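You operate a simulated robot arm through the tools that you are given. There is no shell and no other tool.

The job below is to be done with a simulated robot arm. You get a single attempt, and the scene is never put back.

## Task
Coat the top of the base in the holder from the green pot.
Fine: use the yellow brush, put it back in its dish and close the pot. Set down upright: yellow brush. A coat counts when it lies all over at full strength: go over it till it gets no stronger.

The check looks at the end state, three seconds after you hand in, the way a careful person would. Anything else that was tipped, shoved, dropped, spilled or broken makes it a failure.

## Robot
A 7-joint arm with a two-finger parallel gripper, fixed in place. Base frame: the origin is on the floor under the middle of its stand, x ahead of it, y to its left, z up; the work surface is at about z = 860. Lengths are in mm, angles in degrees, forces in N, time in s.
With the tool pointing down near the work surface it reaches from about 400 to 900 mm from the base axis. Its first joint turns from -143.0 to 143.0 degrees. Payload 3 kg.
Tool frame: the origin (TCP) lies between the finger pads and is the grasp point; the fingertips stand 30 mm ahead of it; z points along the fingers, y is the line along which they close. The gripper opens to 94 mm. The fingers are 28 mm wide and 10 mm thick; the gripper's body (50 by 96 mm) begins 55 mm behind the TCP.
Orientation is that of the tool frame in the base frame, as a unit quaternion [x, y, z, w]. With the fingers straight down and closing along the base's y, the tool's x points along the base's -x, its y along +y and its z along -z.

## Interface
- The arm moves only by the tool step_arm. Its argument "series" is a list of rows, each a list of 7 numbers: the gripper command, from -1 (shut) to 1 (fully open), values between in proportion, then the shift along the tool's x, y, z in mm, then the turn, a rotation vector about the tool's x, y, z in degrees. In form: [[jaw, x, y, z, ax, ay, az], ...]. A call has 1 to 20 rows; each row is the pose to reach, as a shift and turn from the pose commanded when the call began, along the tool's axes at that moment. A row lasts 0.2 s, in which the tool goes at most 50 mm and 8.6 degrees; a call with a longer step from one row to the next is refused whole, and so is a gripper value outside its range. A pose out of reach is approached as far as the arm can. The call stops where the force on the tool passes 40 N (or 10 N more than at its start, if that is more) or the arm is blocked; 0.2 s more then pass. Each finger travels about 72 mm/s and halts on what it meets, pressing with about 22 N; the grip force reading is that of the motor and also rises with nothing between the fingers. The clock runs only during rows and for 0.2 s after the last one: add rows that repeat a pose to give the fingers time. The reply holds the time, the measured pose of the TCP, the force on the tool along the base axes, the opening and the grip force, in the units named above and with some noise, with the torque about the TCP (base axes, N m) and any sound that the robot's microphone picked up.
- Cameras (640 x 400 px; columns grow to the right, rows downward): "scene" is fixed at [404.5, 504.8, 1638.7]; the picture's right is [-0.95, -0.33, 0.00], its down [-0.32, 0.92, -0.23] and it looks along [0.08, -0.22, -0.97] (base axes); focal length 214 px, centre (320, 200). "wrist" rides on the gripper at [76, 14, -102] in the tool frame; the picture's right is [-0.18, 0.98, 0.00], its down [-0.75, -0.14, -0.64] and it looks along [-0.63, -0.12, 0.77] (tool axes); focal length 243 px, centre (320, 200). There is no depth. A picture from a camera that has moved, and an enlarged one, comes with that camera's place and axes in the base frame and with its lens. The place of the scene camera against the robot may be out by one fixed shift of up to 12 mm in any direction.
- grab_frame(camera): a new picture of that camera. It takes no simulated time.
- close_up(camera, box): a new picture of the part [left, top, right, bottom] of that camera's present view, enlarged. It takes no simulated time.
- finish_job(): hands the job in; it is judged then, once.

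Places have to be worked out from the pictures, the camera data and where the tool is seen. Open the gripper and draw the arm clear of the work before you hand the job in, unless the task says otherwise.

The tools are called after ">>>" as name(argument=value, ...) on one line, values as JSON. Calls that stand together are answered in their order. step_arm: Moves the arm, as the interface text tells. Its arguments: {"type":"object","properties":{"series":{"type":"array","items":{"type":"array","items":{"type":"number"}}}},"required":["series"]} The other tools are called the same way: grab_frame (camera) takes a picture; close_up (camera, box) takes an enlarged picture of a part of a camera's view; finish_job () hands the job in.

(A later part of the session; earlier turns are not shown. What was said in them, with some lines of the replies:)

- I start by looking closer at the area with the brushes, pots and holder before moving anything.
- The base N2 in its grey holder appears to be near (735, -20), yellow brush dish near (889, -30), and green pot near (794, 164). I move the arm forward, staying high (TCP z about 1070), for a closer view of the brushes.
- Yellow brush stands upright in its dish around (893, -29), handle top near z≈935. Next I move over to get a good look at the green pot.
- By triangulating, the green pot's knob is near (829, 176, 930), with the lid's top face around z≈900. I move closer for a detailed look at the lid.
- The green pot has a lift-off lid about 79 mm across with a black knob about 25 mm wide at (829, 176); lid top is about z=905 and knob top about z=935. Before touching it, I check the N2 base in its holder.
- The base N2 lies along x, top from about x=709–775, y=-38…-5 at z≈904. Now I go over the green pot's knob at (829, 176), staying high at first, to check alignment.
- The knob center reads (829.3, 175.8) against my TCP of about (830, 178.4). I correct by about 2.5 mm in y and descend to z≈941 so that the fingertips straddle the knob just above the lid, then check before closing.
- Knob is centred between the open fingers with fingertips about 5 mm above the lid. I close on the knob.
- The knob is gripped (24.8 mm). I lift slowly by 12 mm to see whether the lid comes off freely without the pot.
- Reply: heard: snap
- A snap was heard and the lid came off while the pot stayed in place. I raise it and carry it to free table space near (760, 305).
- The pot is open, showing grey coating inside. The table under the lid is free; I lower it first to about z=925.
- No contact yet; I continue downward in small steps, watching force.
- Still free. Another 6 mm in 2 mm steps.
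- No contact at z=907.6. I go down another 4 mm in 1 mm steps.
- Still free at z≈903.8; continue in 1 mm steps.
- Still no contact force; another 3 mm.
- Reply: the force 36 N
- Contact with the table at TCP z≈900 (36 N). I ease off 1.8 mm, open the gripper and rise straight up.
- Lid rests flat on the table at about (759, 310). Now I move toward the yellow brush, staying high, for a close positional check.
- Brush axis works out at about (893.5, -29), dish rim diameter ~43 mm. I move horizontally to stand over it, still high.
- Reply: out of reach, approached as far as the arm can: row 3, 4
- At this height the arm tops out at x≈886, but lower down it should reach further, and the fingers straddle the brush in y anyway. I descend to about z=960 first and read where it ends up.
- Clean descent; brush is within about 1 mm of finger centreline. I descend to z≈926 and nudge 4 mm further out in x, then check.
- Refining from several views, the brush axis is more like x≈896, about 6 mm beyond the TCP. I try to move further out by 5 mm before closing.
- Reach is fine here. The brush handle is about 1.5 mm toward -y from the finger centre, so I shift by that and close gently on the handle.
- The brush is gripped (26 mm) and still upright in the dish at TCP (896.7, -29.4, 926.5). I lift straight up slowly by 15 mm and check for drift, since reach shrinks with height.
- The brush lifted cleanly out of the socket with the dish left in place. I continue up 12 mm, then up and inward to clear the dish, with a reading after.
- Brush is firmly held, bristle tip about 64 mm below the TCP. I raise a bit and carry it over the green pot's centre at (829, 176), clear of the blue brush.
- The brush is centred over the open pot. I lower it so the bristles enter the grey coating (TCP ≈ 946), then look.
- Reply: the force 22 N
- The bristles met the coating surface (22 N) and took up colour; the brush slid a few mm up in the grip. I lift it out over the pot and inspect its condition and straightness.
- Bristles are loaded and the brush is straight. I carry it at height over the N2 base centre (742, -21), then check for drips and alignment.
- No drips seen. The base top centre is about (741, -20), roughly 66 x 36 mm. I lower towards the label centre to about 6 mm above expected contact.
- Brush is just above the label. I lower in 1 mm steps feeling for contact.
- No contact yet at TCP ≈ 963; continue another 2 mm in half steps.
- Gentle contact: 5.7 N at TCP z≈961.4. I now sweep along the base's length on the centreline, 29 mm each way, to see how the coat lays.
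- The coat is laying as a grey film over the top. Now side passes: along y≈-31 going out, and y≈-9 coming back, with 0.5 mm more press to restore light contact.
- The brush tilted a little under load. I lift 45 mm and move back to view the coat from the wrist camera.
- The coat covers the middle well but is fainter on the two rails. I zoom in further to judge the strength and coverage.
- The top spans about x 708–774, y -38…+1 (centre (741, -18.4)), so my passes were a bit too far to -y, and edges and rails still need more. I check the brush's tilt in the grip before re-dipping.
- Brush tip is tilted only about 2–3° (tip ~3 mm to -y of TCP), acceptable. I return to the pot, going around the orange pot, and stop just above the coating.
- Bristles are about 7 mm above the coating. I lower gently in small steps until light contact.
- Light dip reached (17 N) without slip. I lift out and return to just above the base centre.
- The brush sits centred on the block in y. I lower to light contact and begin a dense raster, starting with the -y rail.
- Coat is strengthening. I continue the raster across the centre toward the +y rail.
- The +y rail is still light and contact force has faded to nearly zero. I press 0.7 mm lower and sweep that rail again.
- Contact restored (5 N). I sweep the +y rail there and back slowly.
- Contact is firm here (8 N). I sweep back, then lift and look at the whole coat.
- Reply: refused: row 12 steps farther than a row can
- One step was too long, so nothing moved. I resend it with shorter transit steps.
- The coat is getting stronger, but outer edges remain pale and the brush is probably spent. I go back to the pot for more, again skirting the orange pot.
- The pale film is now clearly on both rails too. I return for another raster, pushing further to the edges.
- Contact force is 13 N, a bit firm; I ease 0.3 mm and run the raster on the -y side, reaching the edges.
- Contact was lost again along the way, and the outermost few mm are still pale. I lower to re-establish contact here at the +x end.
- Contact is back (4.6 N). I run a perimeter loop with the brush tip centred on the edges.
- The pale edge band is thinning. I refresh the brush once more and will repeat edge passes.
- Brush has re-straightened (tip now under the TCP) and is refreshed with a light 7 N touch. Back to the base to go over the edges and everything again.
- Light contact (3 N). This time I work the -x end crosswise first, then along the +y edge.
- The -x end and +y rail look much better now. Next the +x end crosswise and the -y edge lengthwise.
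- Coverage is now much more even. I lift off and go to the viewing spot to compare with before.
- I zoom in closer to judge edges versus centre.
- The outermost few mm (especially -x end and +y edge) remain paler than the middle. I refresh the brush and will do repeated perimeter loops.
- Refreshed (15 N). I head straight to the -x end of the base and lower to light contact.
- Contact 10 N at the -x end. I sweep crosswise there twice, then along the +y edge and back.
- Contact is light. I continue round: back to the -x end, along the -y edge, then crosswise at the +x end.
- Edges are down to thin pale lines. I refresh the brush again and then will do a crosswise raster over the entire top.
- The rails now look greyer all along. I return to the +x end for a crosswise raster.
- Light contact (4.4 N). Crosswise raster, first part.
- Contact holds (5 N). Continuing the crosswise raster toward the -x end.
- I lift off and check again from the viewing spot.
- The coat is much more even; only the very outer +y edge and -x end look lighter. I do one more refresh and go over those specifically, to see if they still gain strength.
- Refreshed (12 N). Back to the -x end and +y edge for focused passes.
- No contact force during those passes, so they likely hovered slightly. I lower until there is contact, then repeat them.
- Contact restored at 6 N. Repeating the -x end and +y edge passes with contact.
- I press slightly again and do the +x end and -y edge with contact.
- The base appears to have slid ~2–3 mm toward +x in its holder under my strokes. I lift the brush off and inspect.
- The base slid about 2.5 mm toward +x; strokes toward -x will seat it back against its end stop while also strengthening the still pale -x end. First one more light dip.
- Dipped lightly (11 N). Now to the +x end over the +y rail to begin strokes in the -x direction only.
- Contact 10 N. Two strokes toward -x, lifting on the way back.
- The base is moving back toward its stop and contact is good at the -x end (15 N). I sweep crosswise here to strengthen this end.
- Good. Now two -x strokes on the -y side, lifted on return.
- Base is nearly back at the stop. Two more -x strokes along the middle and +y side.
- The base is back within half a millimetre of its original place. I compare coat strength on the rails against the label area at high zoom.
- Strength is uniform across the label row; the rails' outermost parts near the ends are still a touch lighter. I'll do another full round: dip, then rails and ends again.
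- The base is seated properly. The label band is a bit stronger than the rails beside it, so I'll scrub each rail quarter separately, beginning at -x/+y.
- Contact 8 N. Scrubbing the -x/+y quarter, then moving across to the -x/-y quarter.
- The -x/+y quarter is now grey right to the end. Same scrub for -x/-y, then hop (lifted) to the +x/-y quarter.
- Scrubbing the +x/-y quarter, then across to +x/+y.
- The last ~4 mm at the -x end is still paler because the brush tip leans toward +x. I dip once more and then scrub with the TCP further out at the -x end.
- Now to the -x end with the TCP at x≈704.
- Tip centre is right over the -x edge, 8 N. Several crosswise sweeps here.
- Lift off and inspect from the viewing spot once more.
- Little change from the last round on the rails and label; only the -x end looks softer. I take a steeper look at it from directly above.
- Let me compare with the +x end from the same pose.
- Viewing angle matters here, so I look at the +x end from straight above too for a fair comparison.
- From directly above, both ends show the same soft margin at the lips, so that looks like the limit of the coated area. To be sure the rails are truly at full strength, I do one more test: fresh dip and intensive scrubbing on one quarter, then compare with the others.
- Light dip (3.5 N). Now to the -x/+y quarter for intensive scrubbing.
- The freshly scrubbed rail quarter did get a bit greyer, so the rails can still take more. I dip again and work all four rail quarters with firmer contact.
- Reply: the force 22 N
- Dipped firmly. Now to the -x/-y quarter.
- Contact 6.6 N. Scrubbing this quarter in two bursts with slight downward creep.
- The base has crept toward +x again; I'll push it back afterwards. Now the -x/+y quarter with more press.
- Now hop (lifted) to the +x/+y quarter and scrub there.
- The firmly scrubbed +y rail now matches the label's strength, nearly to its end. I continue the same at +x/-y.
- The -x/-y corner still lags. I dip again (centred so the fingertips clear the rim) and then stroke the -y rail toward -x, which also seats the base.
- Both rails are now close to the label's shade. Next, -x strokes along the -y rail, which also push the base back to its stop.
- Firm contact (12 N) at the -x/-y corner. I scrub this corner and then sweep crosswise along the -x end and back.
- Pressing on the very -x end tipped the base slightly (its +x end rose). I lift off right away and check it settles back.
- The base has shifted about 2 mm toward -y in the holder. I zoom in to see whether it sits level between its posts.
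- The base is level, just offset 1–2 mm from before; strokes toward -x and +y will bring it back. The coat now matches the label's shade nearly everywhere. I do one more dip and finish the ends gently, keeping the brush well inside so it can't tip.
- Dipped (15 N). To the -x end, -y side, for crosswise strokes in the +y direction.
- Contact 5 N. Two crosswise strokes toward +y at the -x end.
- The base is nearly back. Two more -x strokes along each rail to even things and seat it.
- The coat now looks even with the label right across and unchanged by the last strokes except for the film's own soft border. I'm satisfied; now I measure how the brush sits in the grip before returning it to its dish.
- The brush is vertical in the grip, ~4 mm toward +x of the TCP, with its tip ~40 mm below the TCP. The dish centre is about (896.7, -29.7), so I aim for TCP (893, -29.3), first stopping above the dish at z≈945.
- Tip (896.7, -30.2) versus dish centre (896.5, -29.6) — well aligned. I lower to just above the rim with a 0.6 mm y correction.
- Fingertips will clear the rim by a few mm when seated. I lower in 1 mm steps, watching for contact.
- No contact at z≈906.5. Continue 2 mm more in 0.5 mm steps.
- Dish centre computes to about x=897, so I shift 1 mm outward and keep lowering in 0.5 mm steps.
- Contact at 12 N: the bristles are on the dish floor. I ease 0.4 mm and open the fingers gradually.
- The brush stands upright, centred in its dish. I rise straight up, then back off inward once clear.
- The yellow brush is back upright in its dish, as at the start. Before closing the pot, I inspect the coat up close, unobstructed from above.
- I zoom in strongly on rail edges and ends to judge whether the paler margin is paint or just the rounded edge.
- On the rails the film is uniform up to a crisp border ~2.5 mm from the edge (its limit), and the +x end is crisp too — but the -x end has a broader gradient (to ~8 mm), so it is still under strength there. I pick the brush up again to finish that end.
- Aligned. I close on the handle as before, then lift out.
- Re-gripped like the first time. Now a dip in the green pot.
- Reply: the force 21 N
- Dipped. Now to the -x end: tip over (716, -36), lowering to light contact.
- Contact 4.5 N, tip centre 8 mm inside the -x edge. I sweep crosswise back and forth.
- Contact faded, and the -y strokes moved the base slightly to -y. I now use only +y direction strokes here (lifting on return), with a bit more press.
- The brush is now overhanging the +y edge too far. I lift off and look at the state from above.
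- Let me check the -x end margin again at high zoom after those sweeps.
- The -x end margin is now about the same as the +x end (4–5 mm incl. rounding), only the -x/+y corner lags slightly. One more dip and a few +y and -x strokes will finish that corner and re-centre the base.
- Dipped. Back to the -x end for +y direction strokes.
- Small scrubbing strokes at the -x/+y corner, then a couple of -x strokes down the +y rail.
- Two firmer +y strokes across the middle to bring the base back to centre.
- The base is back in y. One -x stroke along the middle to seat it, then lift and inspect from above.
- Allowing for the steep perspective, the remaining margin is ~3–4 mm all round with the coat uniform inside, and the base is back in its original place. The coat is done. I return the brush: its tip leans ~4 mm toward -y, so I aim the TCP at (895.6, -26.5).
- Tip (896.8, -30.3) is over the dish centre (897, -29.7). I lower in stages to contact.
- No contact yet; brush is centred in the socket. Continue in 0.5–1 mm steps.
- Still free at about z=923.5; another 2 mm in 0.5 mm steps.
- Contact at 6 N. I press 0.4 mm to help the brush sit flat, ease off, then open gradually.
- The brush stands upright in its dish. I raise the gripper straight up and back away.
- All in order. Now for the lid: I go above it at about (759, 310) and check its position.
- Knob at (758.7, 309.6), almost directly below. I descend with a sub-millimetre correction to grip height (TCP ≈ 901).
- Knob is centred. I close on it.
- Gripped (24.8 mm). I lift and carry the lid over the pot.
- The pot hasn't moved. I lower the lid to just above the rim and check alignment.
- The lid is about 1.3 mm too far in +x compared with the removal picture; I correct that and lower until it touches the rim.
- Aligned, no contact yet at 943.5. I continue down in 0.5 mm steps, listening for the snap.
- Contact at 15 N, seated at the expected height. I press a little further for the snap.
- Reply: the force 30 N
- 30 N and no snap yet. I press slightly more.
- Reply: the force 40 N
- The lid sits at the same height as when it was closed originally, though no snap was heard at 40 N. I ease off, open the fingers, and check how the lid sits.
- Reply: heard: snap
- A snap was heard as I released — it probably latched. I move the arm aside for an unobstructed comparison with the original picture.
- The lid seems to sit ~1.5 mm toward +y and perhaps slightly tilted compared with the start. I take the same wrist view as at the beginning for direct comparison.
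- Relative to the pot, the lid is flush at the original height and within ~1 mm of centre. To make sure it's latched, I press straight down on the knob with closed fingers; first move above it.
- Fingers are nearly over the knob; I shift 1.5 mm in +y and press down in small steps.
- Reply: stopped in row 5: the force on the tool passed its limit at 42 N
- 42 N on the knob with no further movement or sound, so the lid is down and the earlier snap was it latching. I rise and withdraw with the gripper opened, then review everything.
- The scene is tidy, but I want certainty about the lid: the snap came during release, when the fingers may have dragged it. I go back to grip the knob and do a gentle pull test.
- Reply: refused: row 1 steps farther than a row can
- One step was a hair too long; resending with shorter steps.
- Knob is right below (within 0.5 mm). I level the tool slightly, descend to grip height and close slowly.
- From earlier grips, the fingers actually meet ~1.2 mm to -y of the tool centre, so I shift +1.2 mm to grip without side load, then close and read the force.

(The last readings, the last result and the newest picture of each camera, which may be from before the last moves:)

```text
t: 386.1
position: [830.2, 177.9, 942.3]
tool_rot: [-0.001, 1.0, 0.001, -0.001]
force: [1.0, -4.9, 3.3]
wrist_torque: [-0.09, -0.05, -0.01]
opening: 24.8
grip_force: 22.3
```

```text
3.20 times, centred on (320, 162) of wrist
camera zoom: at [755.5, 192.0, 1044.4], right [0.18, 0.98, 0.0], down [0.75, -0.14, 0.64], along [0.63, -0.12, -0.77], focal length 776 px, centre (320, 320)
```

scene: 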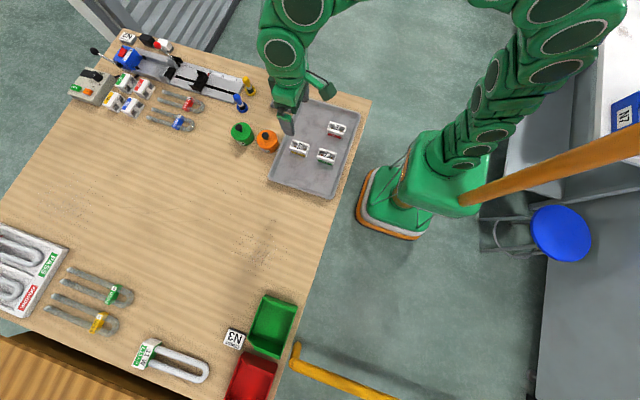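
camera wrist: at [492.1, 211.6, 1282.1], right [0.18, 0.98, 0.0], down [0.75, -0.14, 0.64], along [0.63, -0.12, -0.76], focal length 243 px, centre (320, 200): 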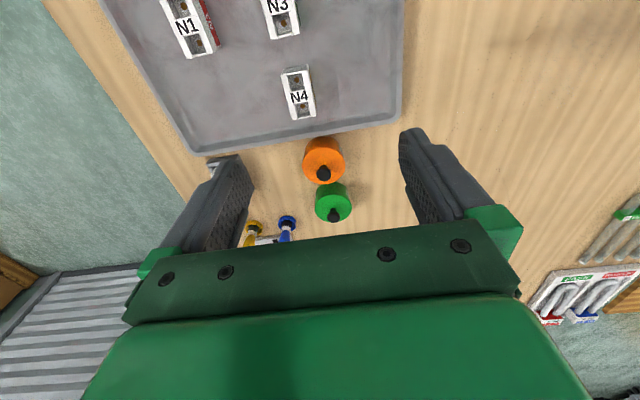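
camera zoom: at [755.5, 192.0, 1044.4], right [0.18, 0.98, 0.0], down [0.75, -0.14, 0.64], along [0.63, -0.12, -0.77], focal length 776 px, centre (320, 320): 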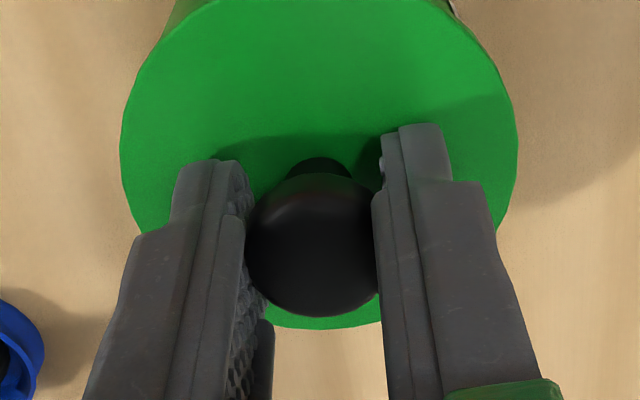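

The side-load signature (-4.9 N, +3.3 N) is the same as when gripping the originally latched lid, unlike the free lid on the table. A tiny 0.4 mm pull will confirm.

>>> step_arm(series=[[-1, 0, 0, -0.2, 0, 0, 0], [-1, 0, 0, -0.4, 0, 0, 0], [-1, 0, 0, -0.4, 0, 0, 0]])

```text
t: 386.9
position: [831.0, 177.9, 941.4]
tool_rot: [0.0, 1.0, 0.0, -0.002]
force: [0.0, -1.4, -0.2]
wrist_torque: [-0.05, 0.01, 0.02]
opening: 24.6
grip_force: 22.0
heard: snap
```

That tiny pull unlatched it — so it had been latched by the release snap. I set it back down with a light press and release again, expecting the snap.

>>> step_arm(series=[[-1, 0, 0, 0.4, 0, 0, 0], [-1, 0, 0, 0.8, 0, 0, 0], [-1, 0, 0, 1.2, 0, 0, 0], [-1, 0, 0, 1.5, 0, 0, 0], [-1, 0, 0, 1.5, 0, 0, 0]])

```text
t: 388.1
position: [830.3, 177.4, 941.8]
tool_rot: [0.0, 1.0, 0.001, 0.0]
force: [-6.5, 0.5, 20.3]
wrist_torque: [-0.07, 0.07, -0.02]
opening: 24.7
grip_force: 22.1
```

20 N down with a small sideways bind (-6.5 N in x). I relax x by 0.4 mm, press a little more, then ease and open.

>>> step_arm(series=[[-1, 0.4, 0, 0.2, 0, 0, 0], [-1, 0.4, 0, 0.5, 0, 0, 0], [-1, 0.4, 0, 0.5, 0, 0, 0]])

```text
t: 388.9
position: [830.7, 177.2, 942.1]
tool_rot: [0.0, 1.0, 0.001, 0.0]
force: [6.3, 2.7, 28.7]
wrist_torque: [-0.06, -0.13, -0.01]
opening: 24.9
grip_force: 22.2
```

Force 29 N; I trim x back 0.2 mm, ease to about 12 N and open as last time, listening for the snap.

>>> step_arm(series=[[-1, -0.2, 0, -0.4, 0, 0, 0], [-1, -0.2, 0, -0.7, 0, 0, 0], [-0.2, -0.2, 0, -0.7, 0, 0, 0], [0.2, -0.2, 0, -0.7, 0, 0, 0], [0.4, -0.2, 0, -0.7, 0, 0, 0], [0.4, -0.2, 0, -0.7, 0, 0, 0]])

>>> close_up(camera="wrist", box=[220, 100, 420, 225])

```text
t: 390.3
position: [830.2, 177.1, 940.0]
tool_rot: [0.0, 1.0, 0.0, -0.002]
force: [-2.2, 1.6, 12.7]
wrist_torque: [-0.03, 0.04, -0.01]
opening: 60.0
grip_force: 0.0
```

```text
3.20 times, centred on (320, 162) of wrist
camera zoom: at [754.9, 191.8, 1043.3], right [0.18, 0.98, 0.0], down [0.76, -0.14, 0.64], along [0.63, -0.12, -0.77], focal length 776 px, centre (320, 320)
```

zoom: 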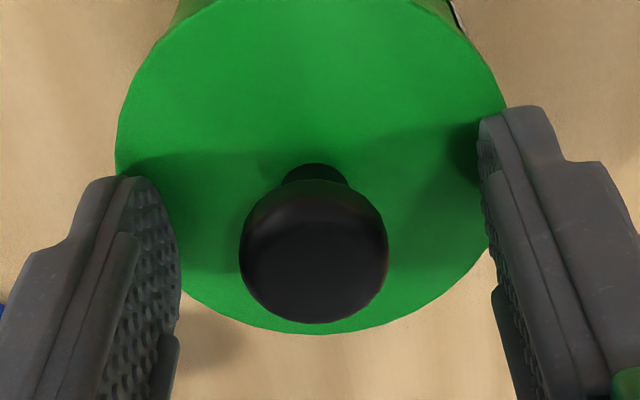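

No snap yet, but with the fingers open their tips are resting on the lid (12.7 N), one on each side, and the lid is well centred. I press down with both fingertips.

>>> step_arm(series=[[0.4, 0, -1.2, 0, 0, 0, 0], [0.4, 0, -1.2, 0.4, 0, 0, 0], [0.4, 0, -1.2, 0.8, 0, 0, 0], [0.4, 0, -1.2, 1.1, 0, 0, 0], [0.4, 0, -1.2, 1.1, 0, 0, 0]])

>>> close_up(camera="wrist", box=[220, 60, 420, 185])

```text
t: 391.5
position: [830.4, 175.5, 940.1]
tool_rot: [-0.001, 1.0, 0.001, -0.001]
force: [-5.5, 1.1, 21.0]
wrist_torque: [0.0, 0.22, -0.02]
opening: 61.9
grip_force: 0.0
```

```text
3.20 times, centred on (320, 122) of wrist
camera zoom: at [755.0, 191.1, 1043.0], right [0.18, 0.98, 0.0], down [0.75, -0.14, 0.64], along [0.63, -0.12, -0.77], focal length 776 px, centre (320, 448)
```

zoom: 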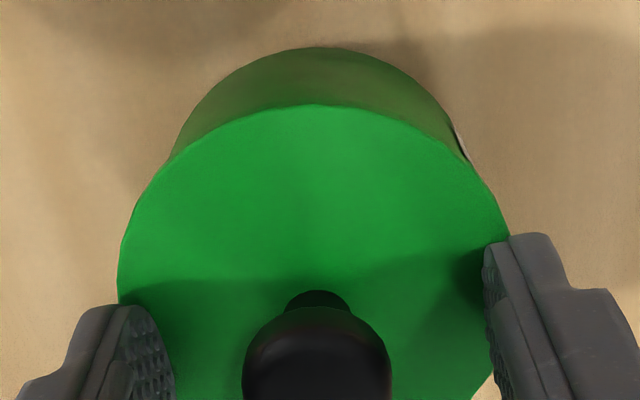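

The lid is ~1.5 mm to -y of the pot's centre. I ease up, grip the knob again, and re-centre it over the pot before pressing harder.

>>> step_arm(series=[[0.4, 0, 0, -1.0, 0, 0, 0], [0, 0, 0, -1.6, 0, 0, 0], [-0.3, 0, 0, -1.6, 0, 0, 0], [-1, 0, 0, -1.6, 0, 0, 0], [-1, 0, 0, -1.6, 0, 0, 0], [-1, 0, 0, -1.6, 0, 0, 0], [-1, 0, 0, -1.6, 0, 0, 0]])

>>> close_up(camera="wrist", box=[220, 60, 420, 185])

>>> close_up(camera="scene", box=[225, 118, 265, 143])

```text
t: 393.1
position: [829.6, 176.0, 941.1]
tool_rot: [0.0, 1.0, 0.0, -0.001]
force: [-0.1, 0.0, 0.6]
wrist_torque: [0.0, -0.01, 0.04]
opening: 24.8
grip_force: 22.0
```

```text
3.20 times, centred on (320, 122) of wrist
camera zoom: at [755.3, 190.9, 1044.1], right [0.18, 0.98, 0.0], down [0.76, -0.14, 0.64], along [0.63, -0.12, -0.77], focal length 776 px, centre (320, 448)
```

zoom: 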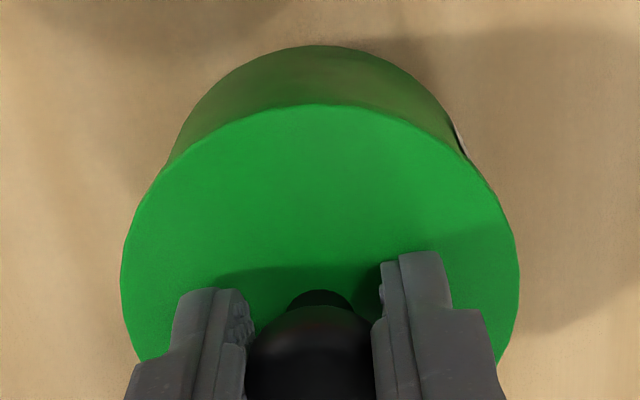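

```text
16.00 times, centred on (245, 130) of scene
camera zoom: at [404.5, 504.8, 1638.7], right [-0.95, -0.33, 0.0], down [-0.32, 0.92, -0.23], along [0.08, -0.22, -0.97], focal length 3432 px, centre (1520, 1312)
```

zoom: 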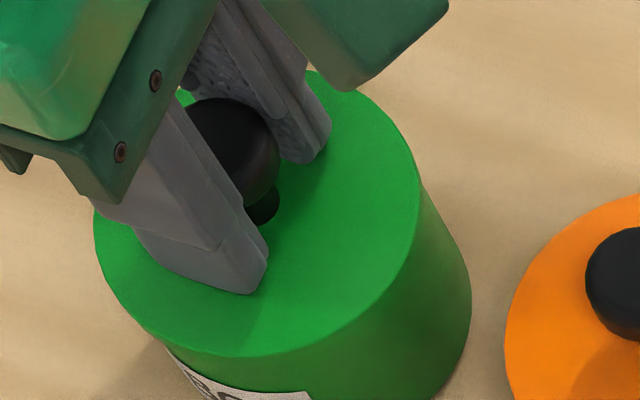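

Lid is free, gripped and concentric with the pot. Now I press down progressively to about 38 N.

>>> step_arm(series=[[-1, 0, 0, 0.5, 0, 0, 0], [-1, 0, 0, 1.0, 0, 0, 0], [-1, 0, 0, 1.5, 0, 0, 0], [-1, 0, 0, 1.9, 0, 0, 0], [-1, 0, 0, 2.2, 0, 0, 0], [-1, 0, 0, 2.2, 0, 0, 0]])

```text
t: 394.5
position: [830.2, 176.5, 940.5]
tool_rot: [0.0, 1.0, 0.0, 0.0]
force: [-8.1, -4.5, 31.6]
wrist_torque: [-0.19, 0.11, 0.02]
opening: 24.3
grip_force: 22.2
```

31.6 N down but with side load (-8, -4.5 N), so it's binding slightly. I trim x by 0.25 and y by 0.2 mm and press further.

>>> step_arm(series=[[-1, 0.25, -0.2, 0, 0, 0, 0], [-1, 0.25, -0.2, 0.3, 0, 0, 0], [-1, 0.25, -0.2, 0.3, 0, 0, 0]])

```text
t: 395.5
position: [830.8, 177.7, 940.9]
tool_rot: [-0.001, 1.0, 0.001, 0.002]
force: [0.7, -0.5, 0.4]
wrist_torque: [0.02, -0.01, 0.03]
opening: 24.9
grip_force: 22.4
stopped in row 3: the force on the tool passed its limit at 43 N (the readings are from after the stop); the commanded pose is now the measured one
```

43 N reached without a snap. Last time the snap came once the fingers had opened and risen off the lid, so I open and rise now and listen.

>>> step_arm(series=[[-1, 0, 0, 0, 0, 0, 0], [-0.2, 0, 0, 0, 0, 0, 0], [0.2, 0, 0, 0, 0, 0, 0], [0.4, 0, 0, 0, 0, 0, 0], [0.4, 0, 0, 0, 0, 0, 0], [0.4, 0, 0, -6, 0, 0, 0], [0.4, 0, 0, -25, 0, 0, 0], [0.4, 0, 0, -50, 0, 0, 0], [0.4, 0, 0, -60, 0, 0, 0]])

>>> close_up(camera="wrist", box=[220, 60, 420, 185])

>>> close_up(camera="scene", box=[225, 118, 265, 143])

```text
t: 397.5
position: [830.7, 176.6, 1000.9]
tool_rot: [-0.001, 1.0, 0.0, 0.001]
force: [0.5, -0.1, 0.2]
wrist_torque: [0.0, 0.01, 0.02]
opening: 65.7
grip_force: 0.1
heard: snap
```

```text
3.20 times, centred on (320, 122) of wrist
camera zoom: at [755.3, 190.9, 1103.0], right [0.18, 0.98, 0.0], down [0.75, -0.14, 0.64], along [0.63, -0.12, -0.77], focal length 776 px, centre (320, 448)
```

zoom: 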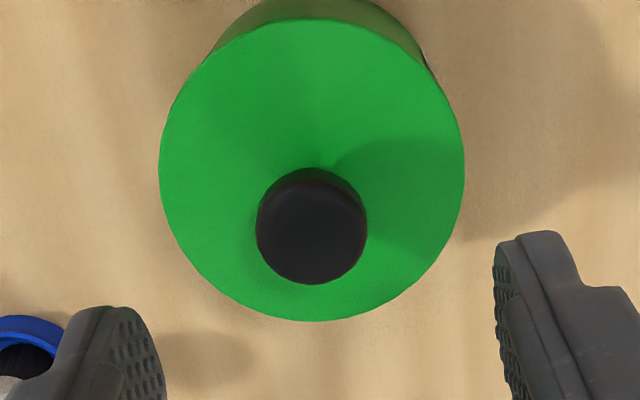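

```text
16.00 times, centred on (245, 130) of scene
camera zoom: at [404.5, 504.8, 1638.7], right [-0.95, -0.33, 0.0], down [-0.32, 0.92, -0.23], along [0.08, -0.22, -0.97], focal length 3432 px, centre (1520, 1312)
```

zoom: 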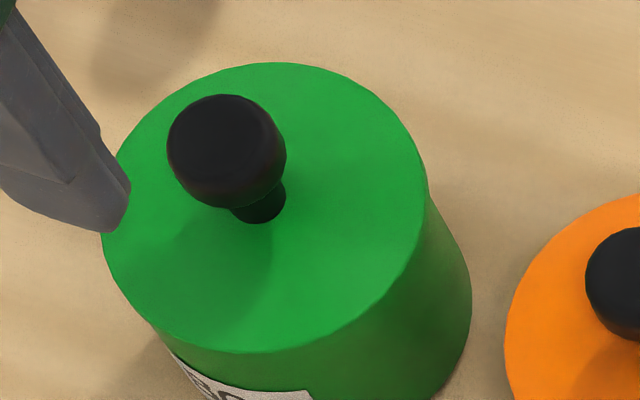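

Snap heard on release, and the lid is now exactly where it was at the start. I leave it alone and withdraw the arm to a clear pose with the gripper open.

>>> step_arm(series=[[0.6, 0, 0, -30, 0, 0, 0], [0.8, 10, 0, -65, 0, 0, 0], [1, 35, -10, -95, 0, 0, 0], [1, 70, -25, -120, 0, 0, 0], [1, 105, -40, -140, 0, 0, 0], [1, 140, -55, -160, 0, 0, 0], [1, 175, -70, -175, 0, 0, 0], [1, 210, -85, -190, 0, 0, 0], [1, 245, -100, -200, 0, 0, 0], [1, 275, -115, -205, 0, 0, 0], [1, 275, -115, -205, 0, 0, 0]])

>>> grab_frame(camera="scene")

>>> close_up(camera="scene", box=[215, 60, 375, 160])

>>> close_up(camera="scene", box=[60, 20, 260, 145])

>>> grab_frame(camera="wrist")

```text
t: 399.9
position: [555.7, 59.4, 1203.8]
tool_rot: [0.0, 1.0, 0.0, 0.0]
force: [-0.4, -0.3, 0.1]
wrist_torque: [-0.03, 0.03, -0.01]
opening: 93.8
grip_force: 0.1
```

```text
taken
```

scene: 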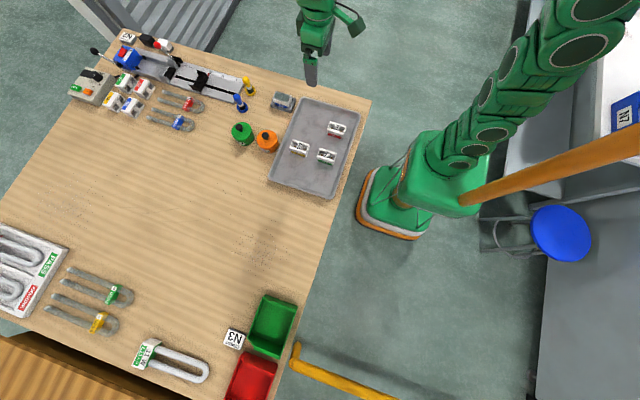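

```text
4.00 times, centred on (295, 110) of scene
camera zoom: at [404.5, 504.8, 1638.7], right [-0.95, -0.33, 0.0], down [-0.32, 0.92, -0.23], along [0.08, -0.22, -0.97], focal length 858 px, centre (420, 560)
```

zoom: 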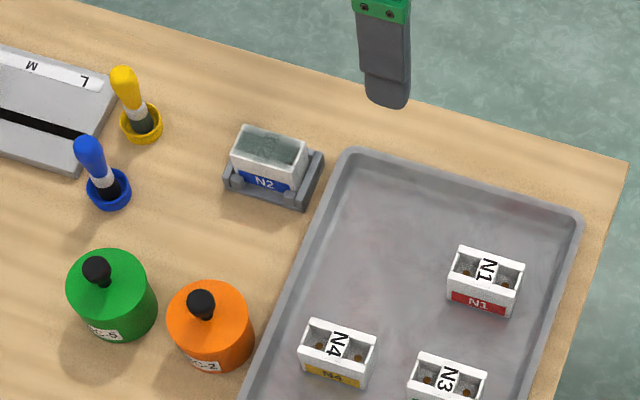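

```text
3.20 times, centred on (160, 82) of scene
camera zoom: at [404.5, 504.8, 1638.7], right [-0.95, -0.33, 0.0], down [-0.32, 0.92, -0.23], along [0.08, -0.22, -0.97], focal length 686 px, centre (832, 576)
```

zoom: 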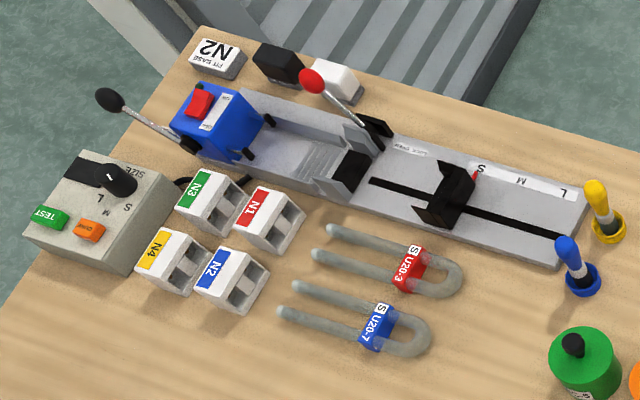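

```text
taken
camera wrist: at [479.4, 74.5, 1307.0], right [0.18, 0.98, 0.0], down [0.75, -0.14, 0.64], along [0.63, -0.12, -0.77], focal length 243 px, centre (320, 200)
```

wrist: 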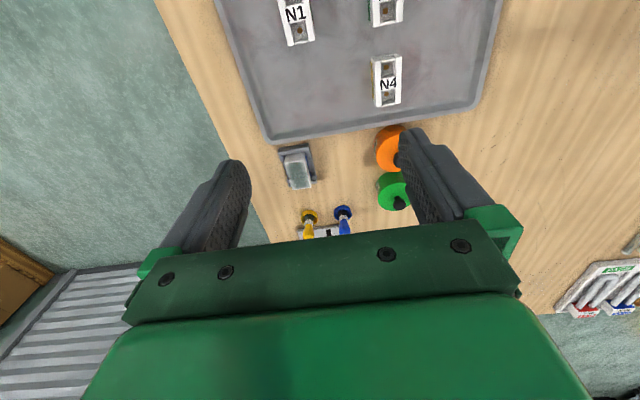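

Everything is in place: brush upright in its dish, pot closed, nothing spilled. One last close look at the coated base before handing in.

>>> close_up(camera="scene", box=[270, 88, 296, 104])

>>> close_up(camera="wrist", box=[270, 135, 326, 170])

>>> close_up(camera="wrist", box=[274, 145, 322, 195])

```text
16.00 times, centred on (283, 96) of scene
camera zoom: at [404.5, 504.8, 1638.7], right [-0.95, -0.33, 0.0], down [-0.32, 0.92, -0.23], along [0.08, -0.22, -0.97], focal length 3432 px, centre (912, 1864)
```

zoom: 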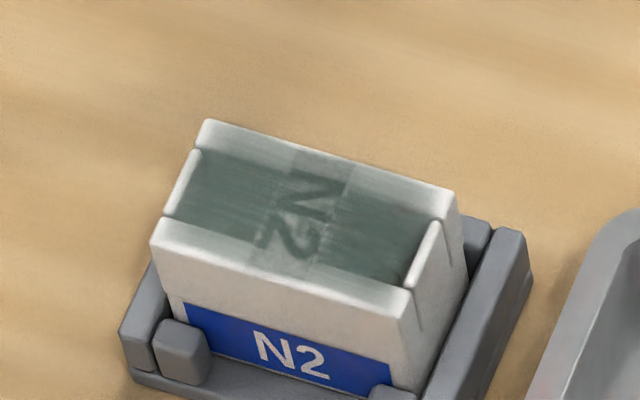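

```text
11.43 times, centred on (298, 152) of wrist
camera zoom: at [479.4, 74.5, 1307.0], right [0.18, 0.98, 0.0], down [0.75, -0.14, 0.64], along [0.63, -0.12, -0.77], focal length 2773 px, centre (571, 743)
```

zoom: 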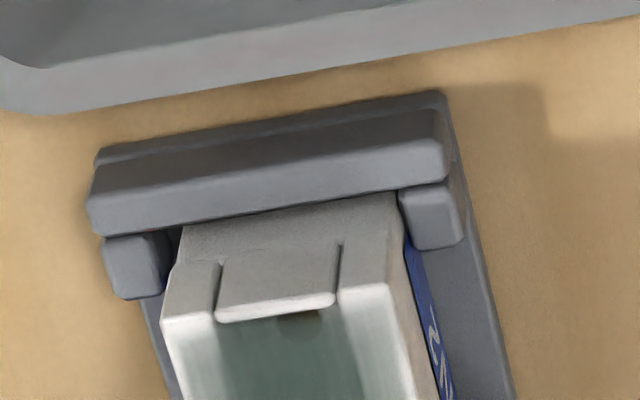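

```text
8.00 times, centred on (298, 170) of wrist
camera zoom: at [479.4, 74.5, 1307.0], right [0.18, 0.98, 0.0], down [0.75, -0.14, 0.64], along [0.63, -0.12, -0.77], focal length 1941 px, centre (496, 440)
```

zoom: 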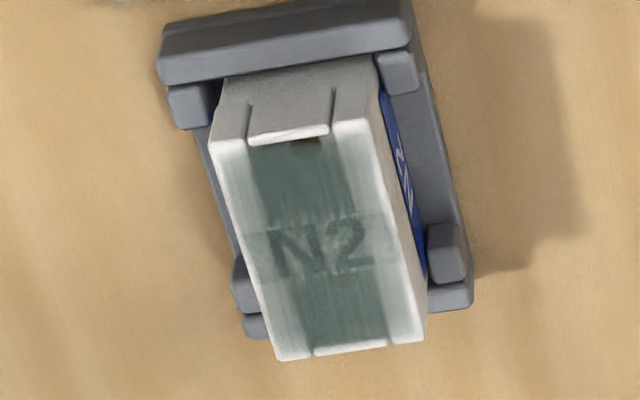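

The base top carries an even coat and sits seated in its holder. The yellow brush is upright in its dish, the green pot's lid is latched, and the arm is clear with the gripper open, so I hand in the job.

>>> finish_job()

```text
The job is handed in.
```

I coated the top of base N2 from the green pot with the yellow brush and handed the job in. I don't know the verdict yet.

- **Coat:** It is even across the rails, label and pockets, and the last passes made it no stronger there. A paler margin of about 3–4 mm remains around the outside, slightly wider at the -x end. I judged this to be the rounded edge and the limit of the coat, because extra passes stopped changing it. I can't rule out that the very edge is slightly under strength.
- **Brush:** The yellow brush is standing upright, centred in its dish.
- **Pot:** The lid is back in its original position. It made a snap sound when I let go. An earlier pull test showed that this snap means it has latched.
- **Base:** It slid 2–3 mm in its holder during some strokes and tipped slightly once under the brush. I brought it back to within about 1 mm of where it started.
- **Everything else:** I saw no drips or spills, and nothing else was moved. The arm is clear with the gripper open.
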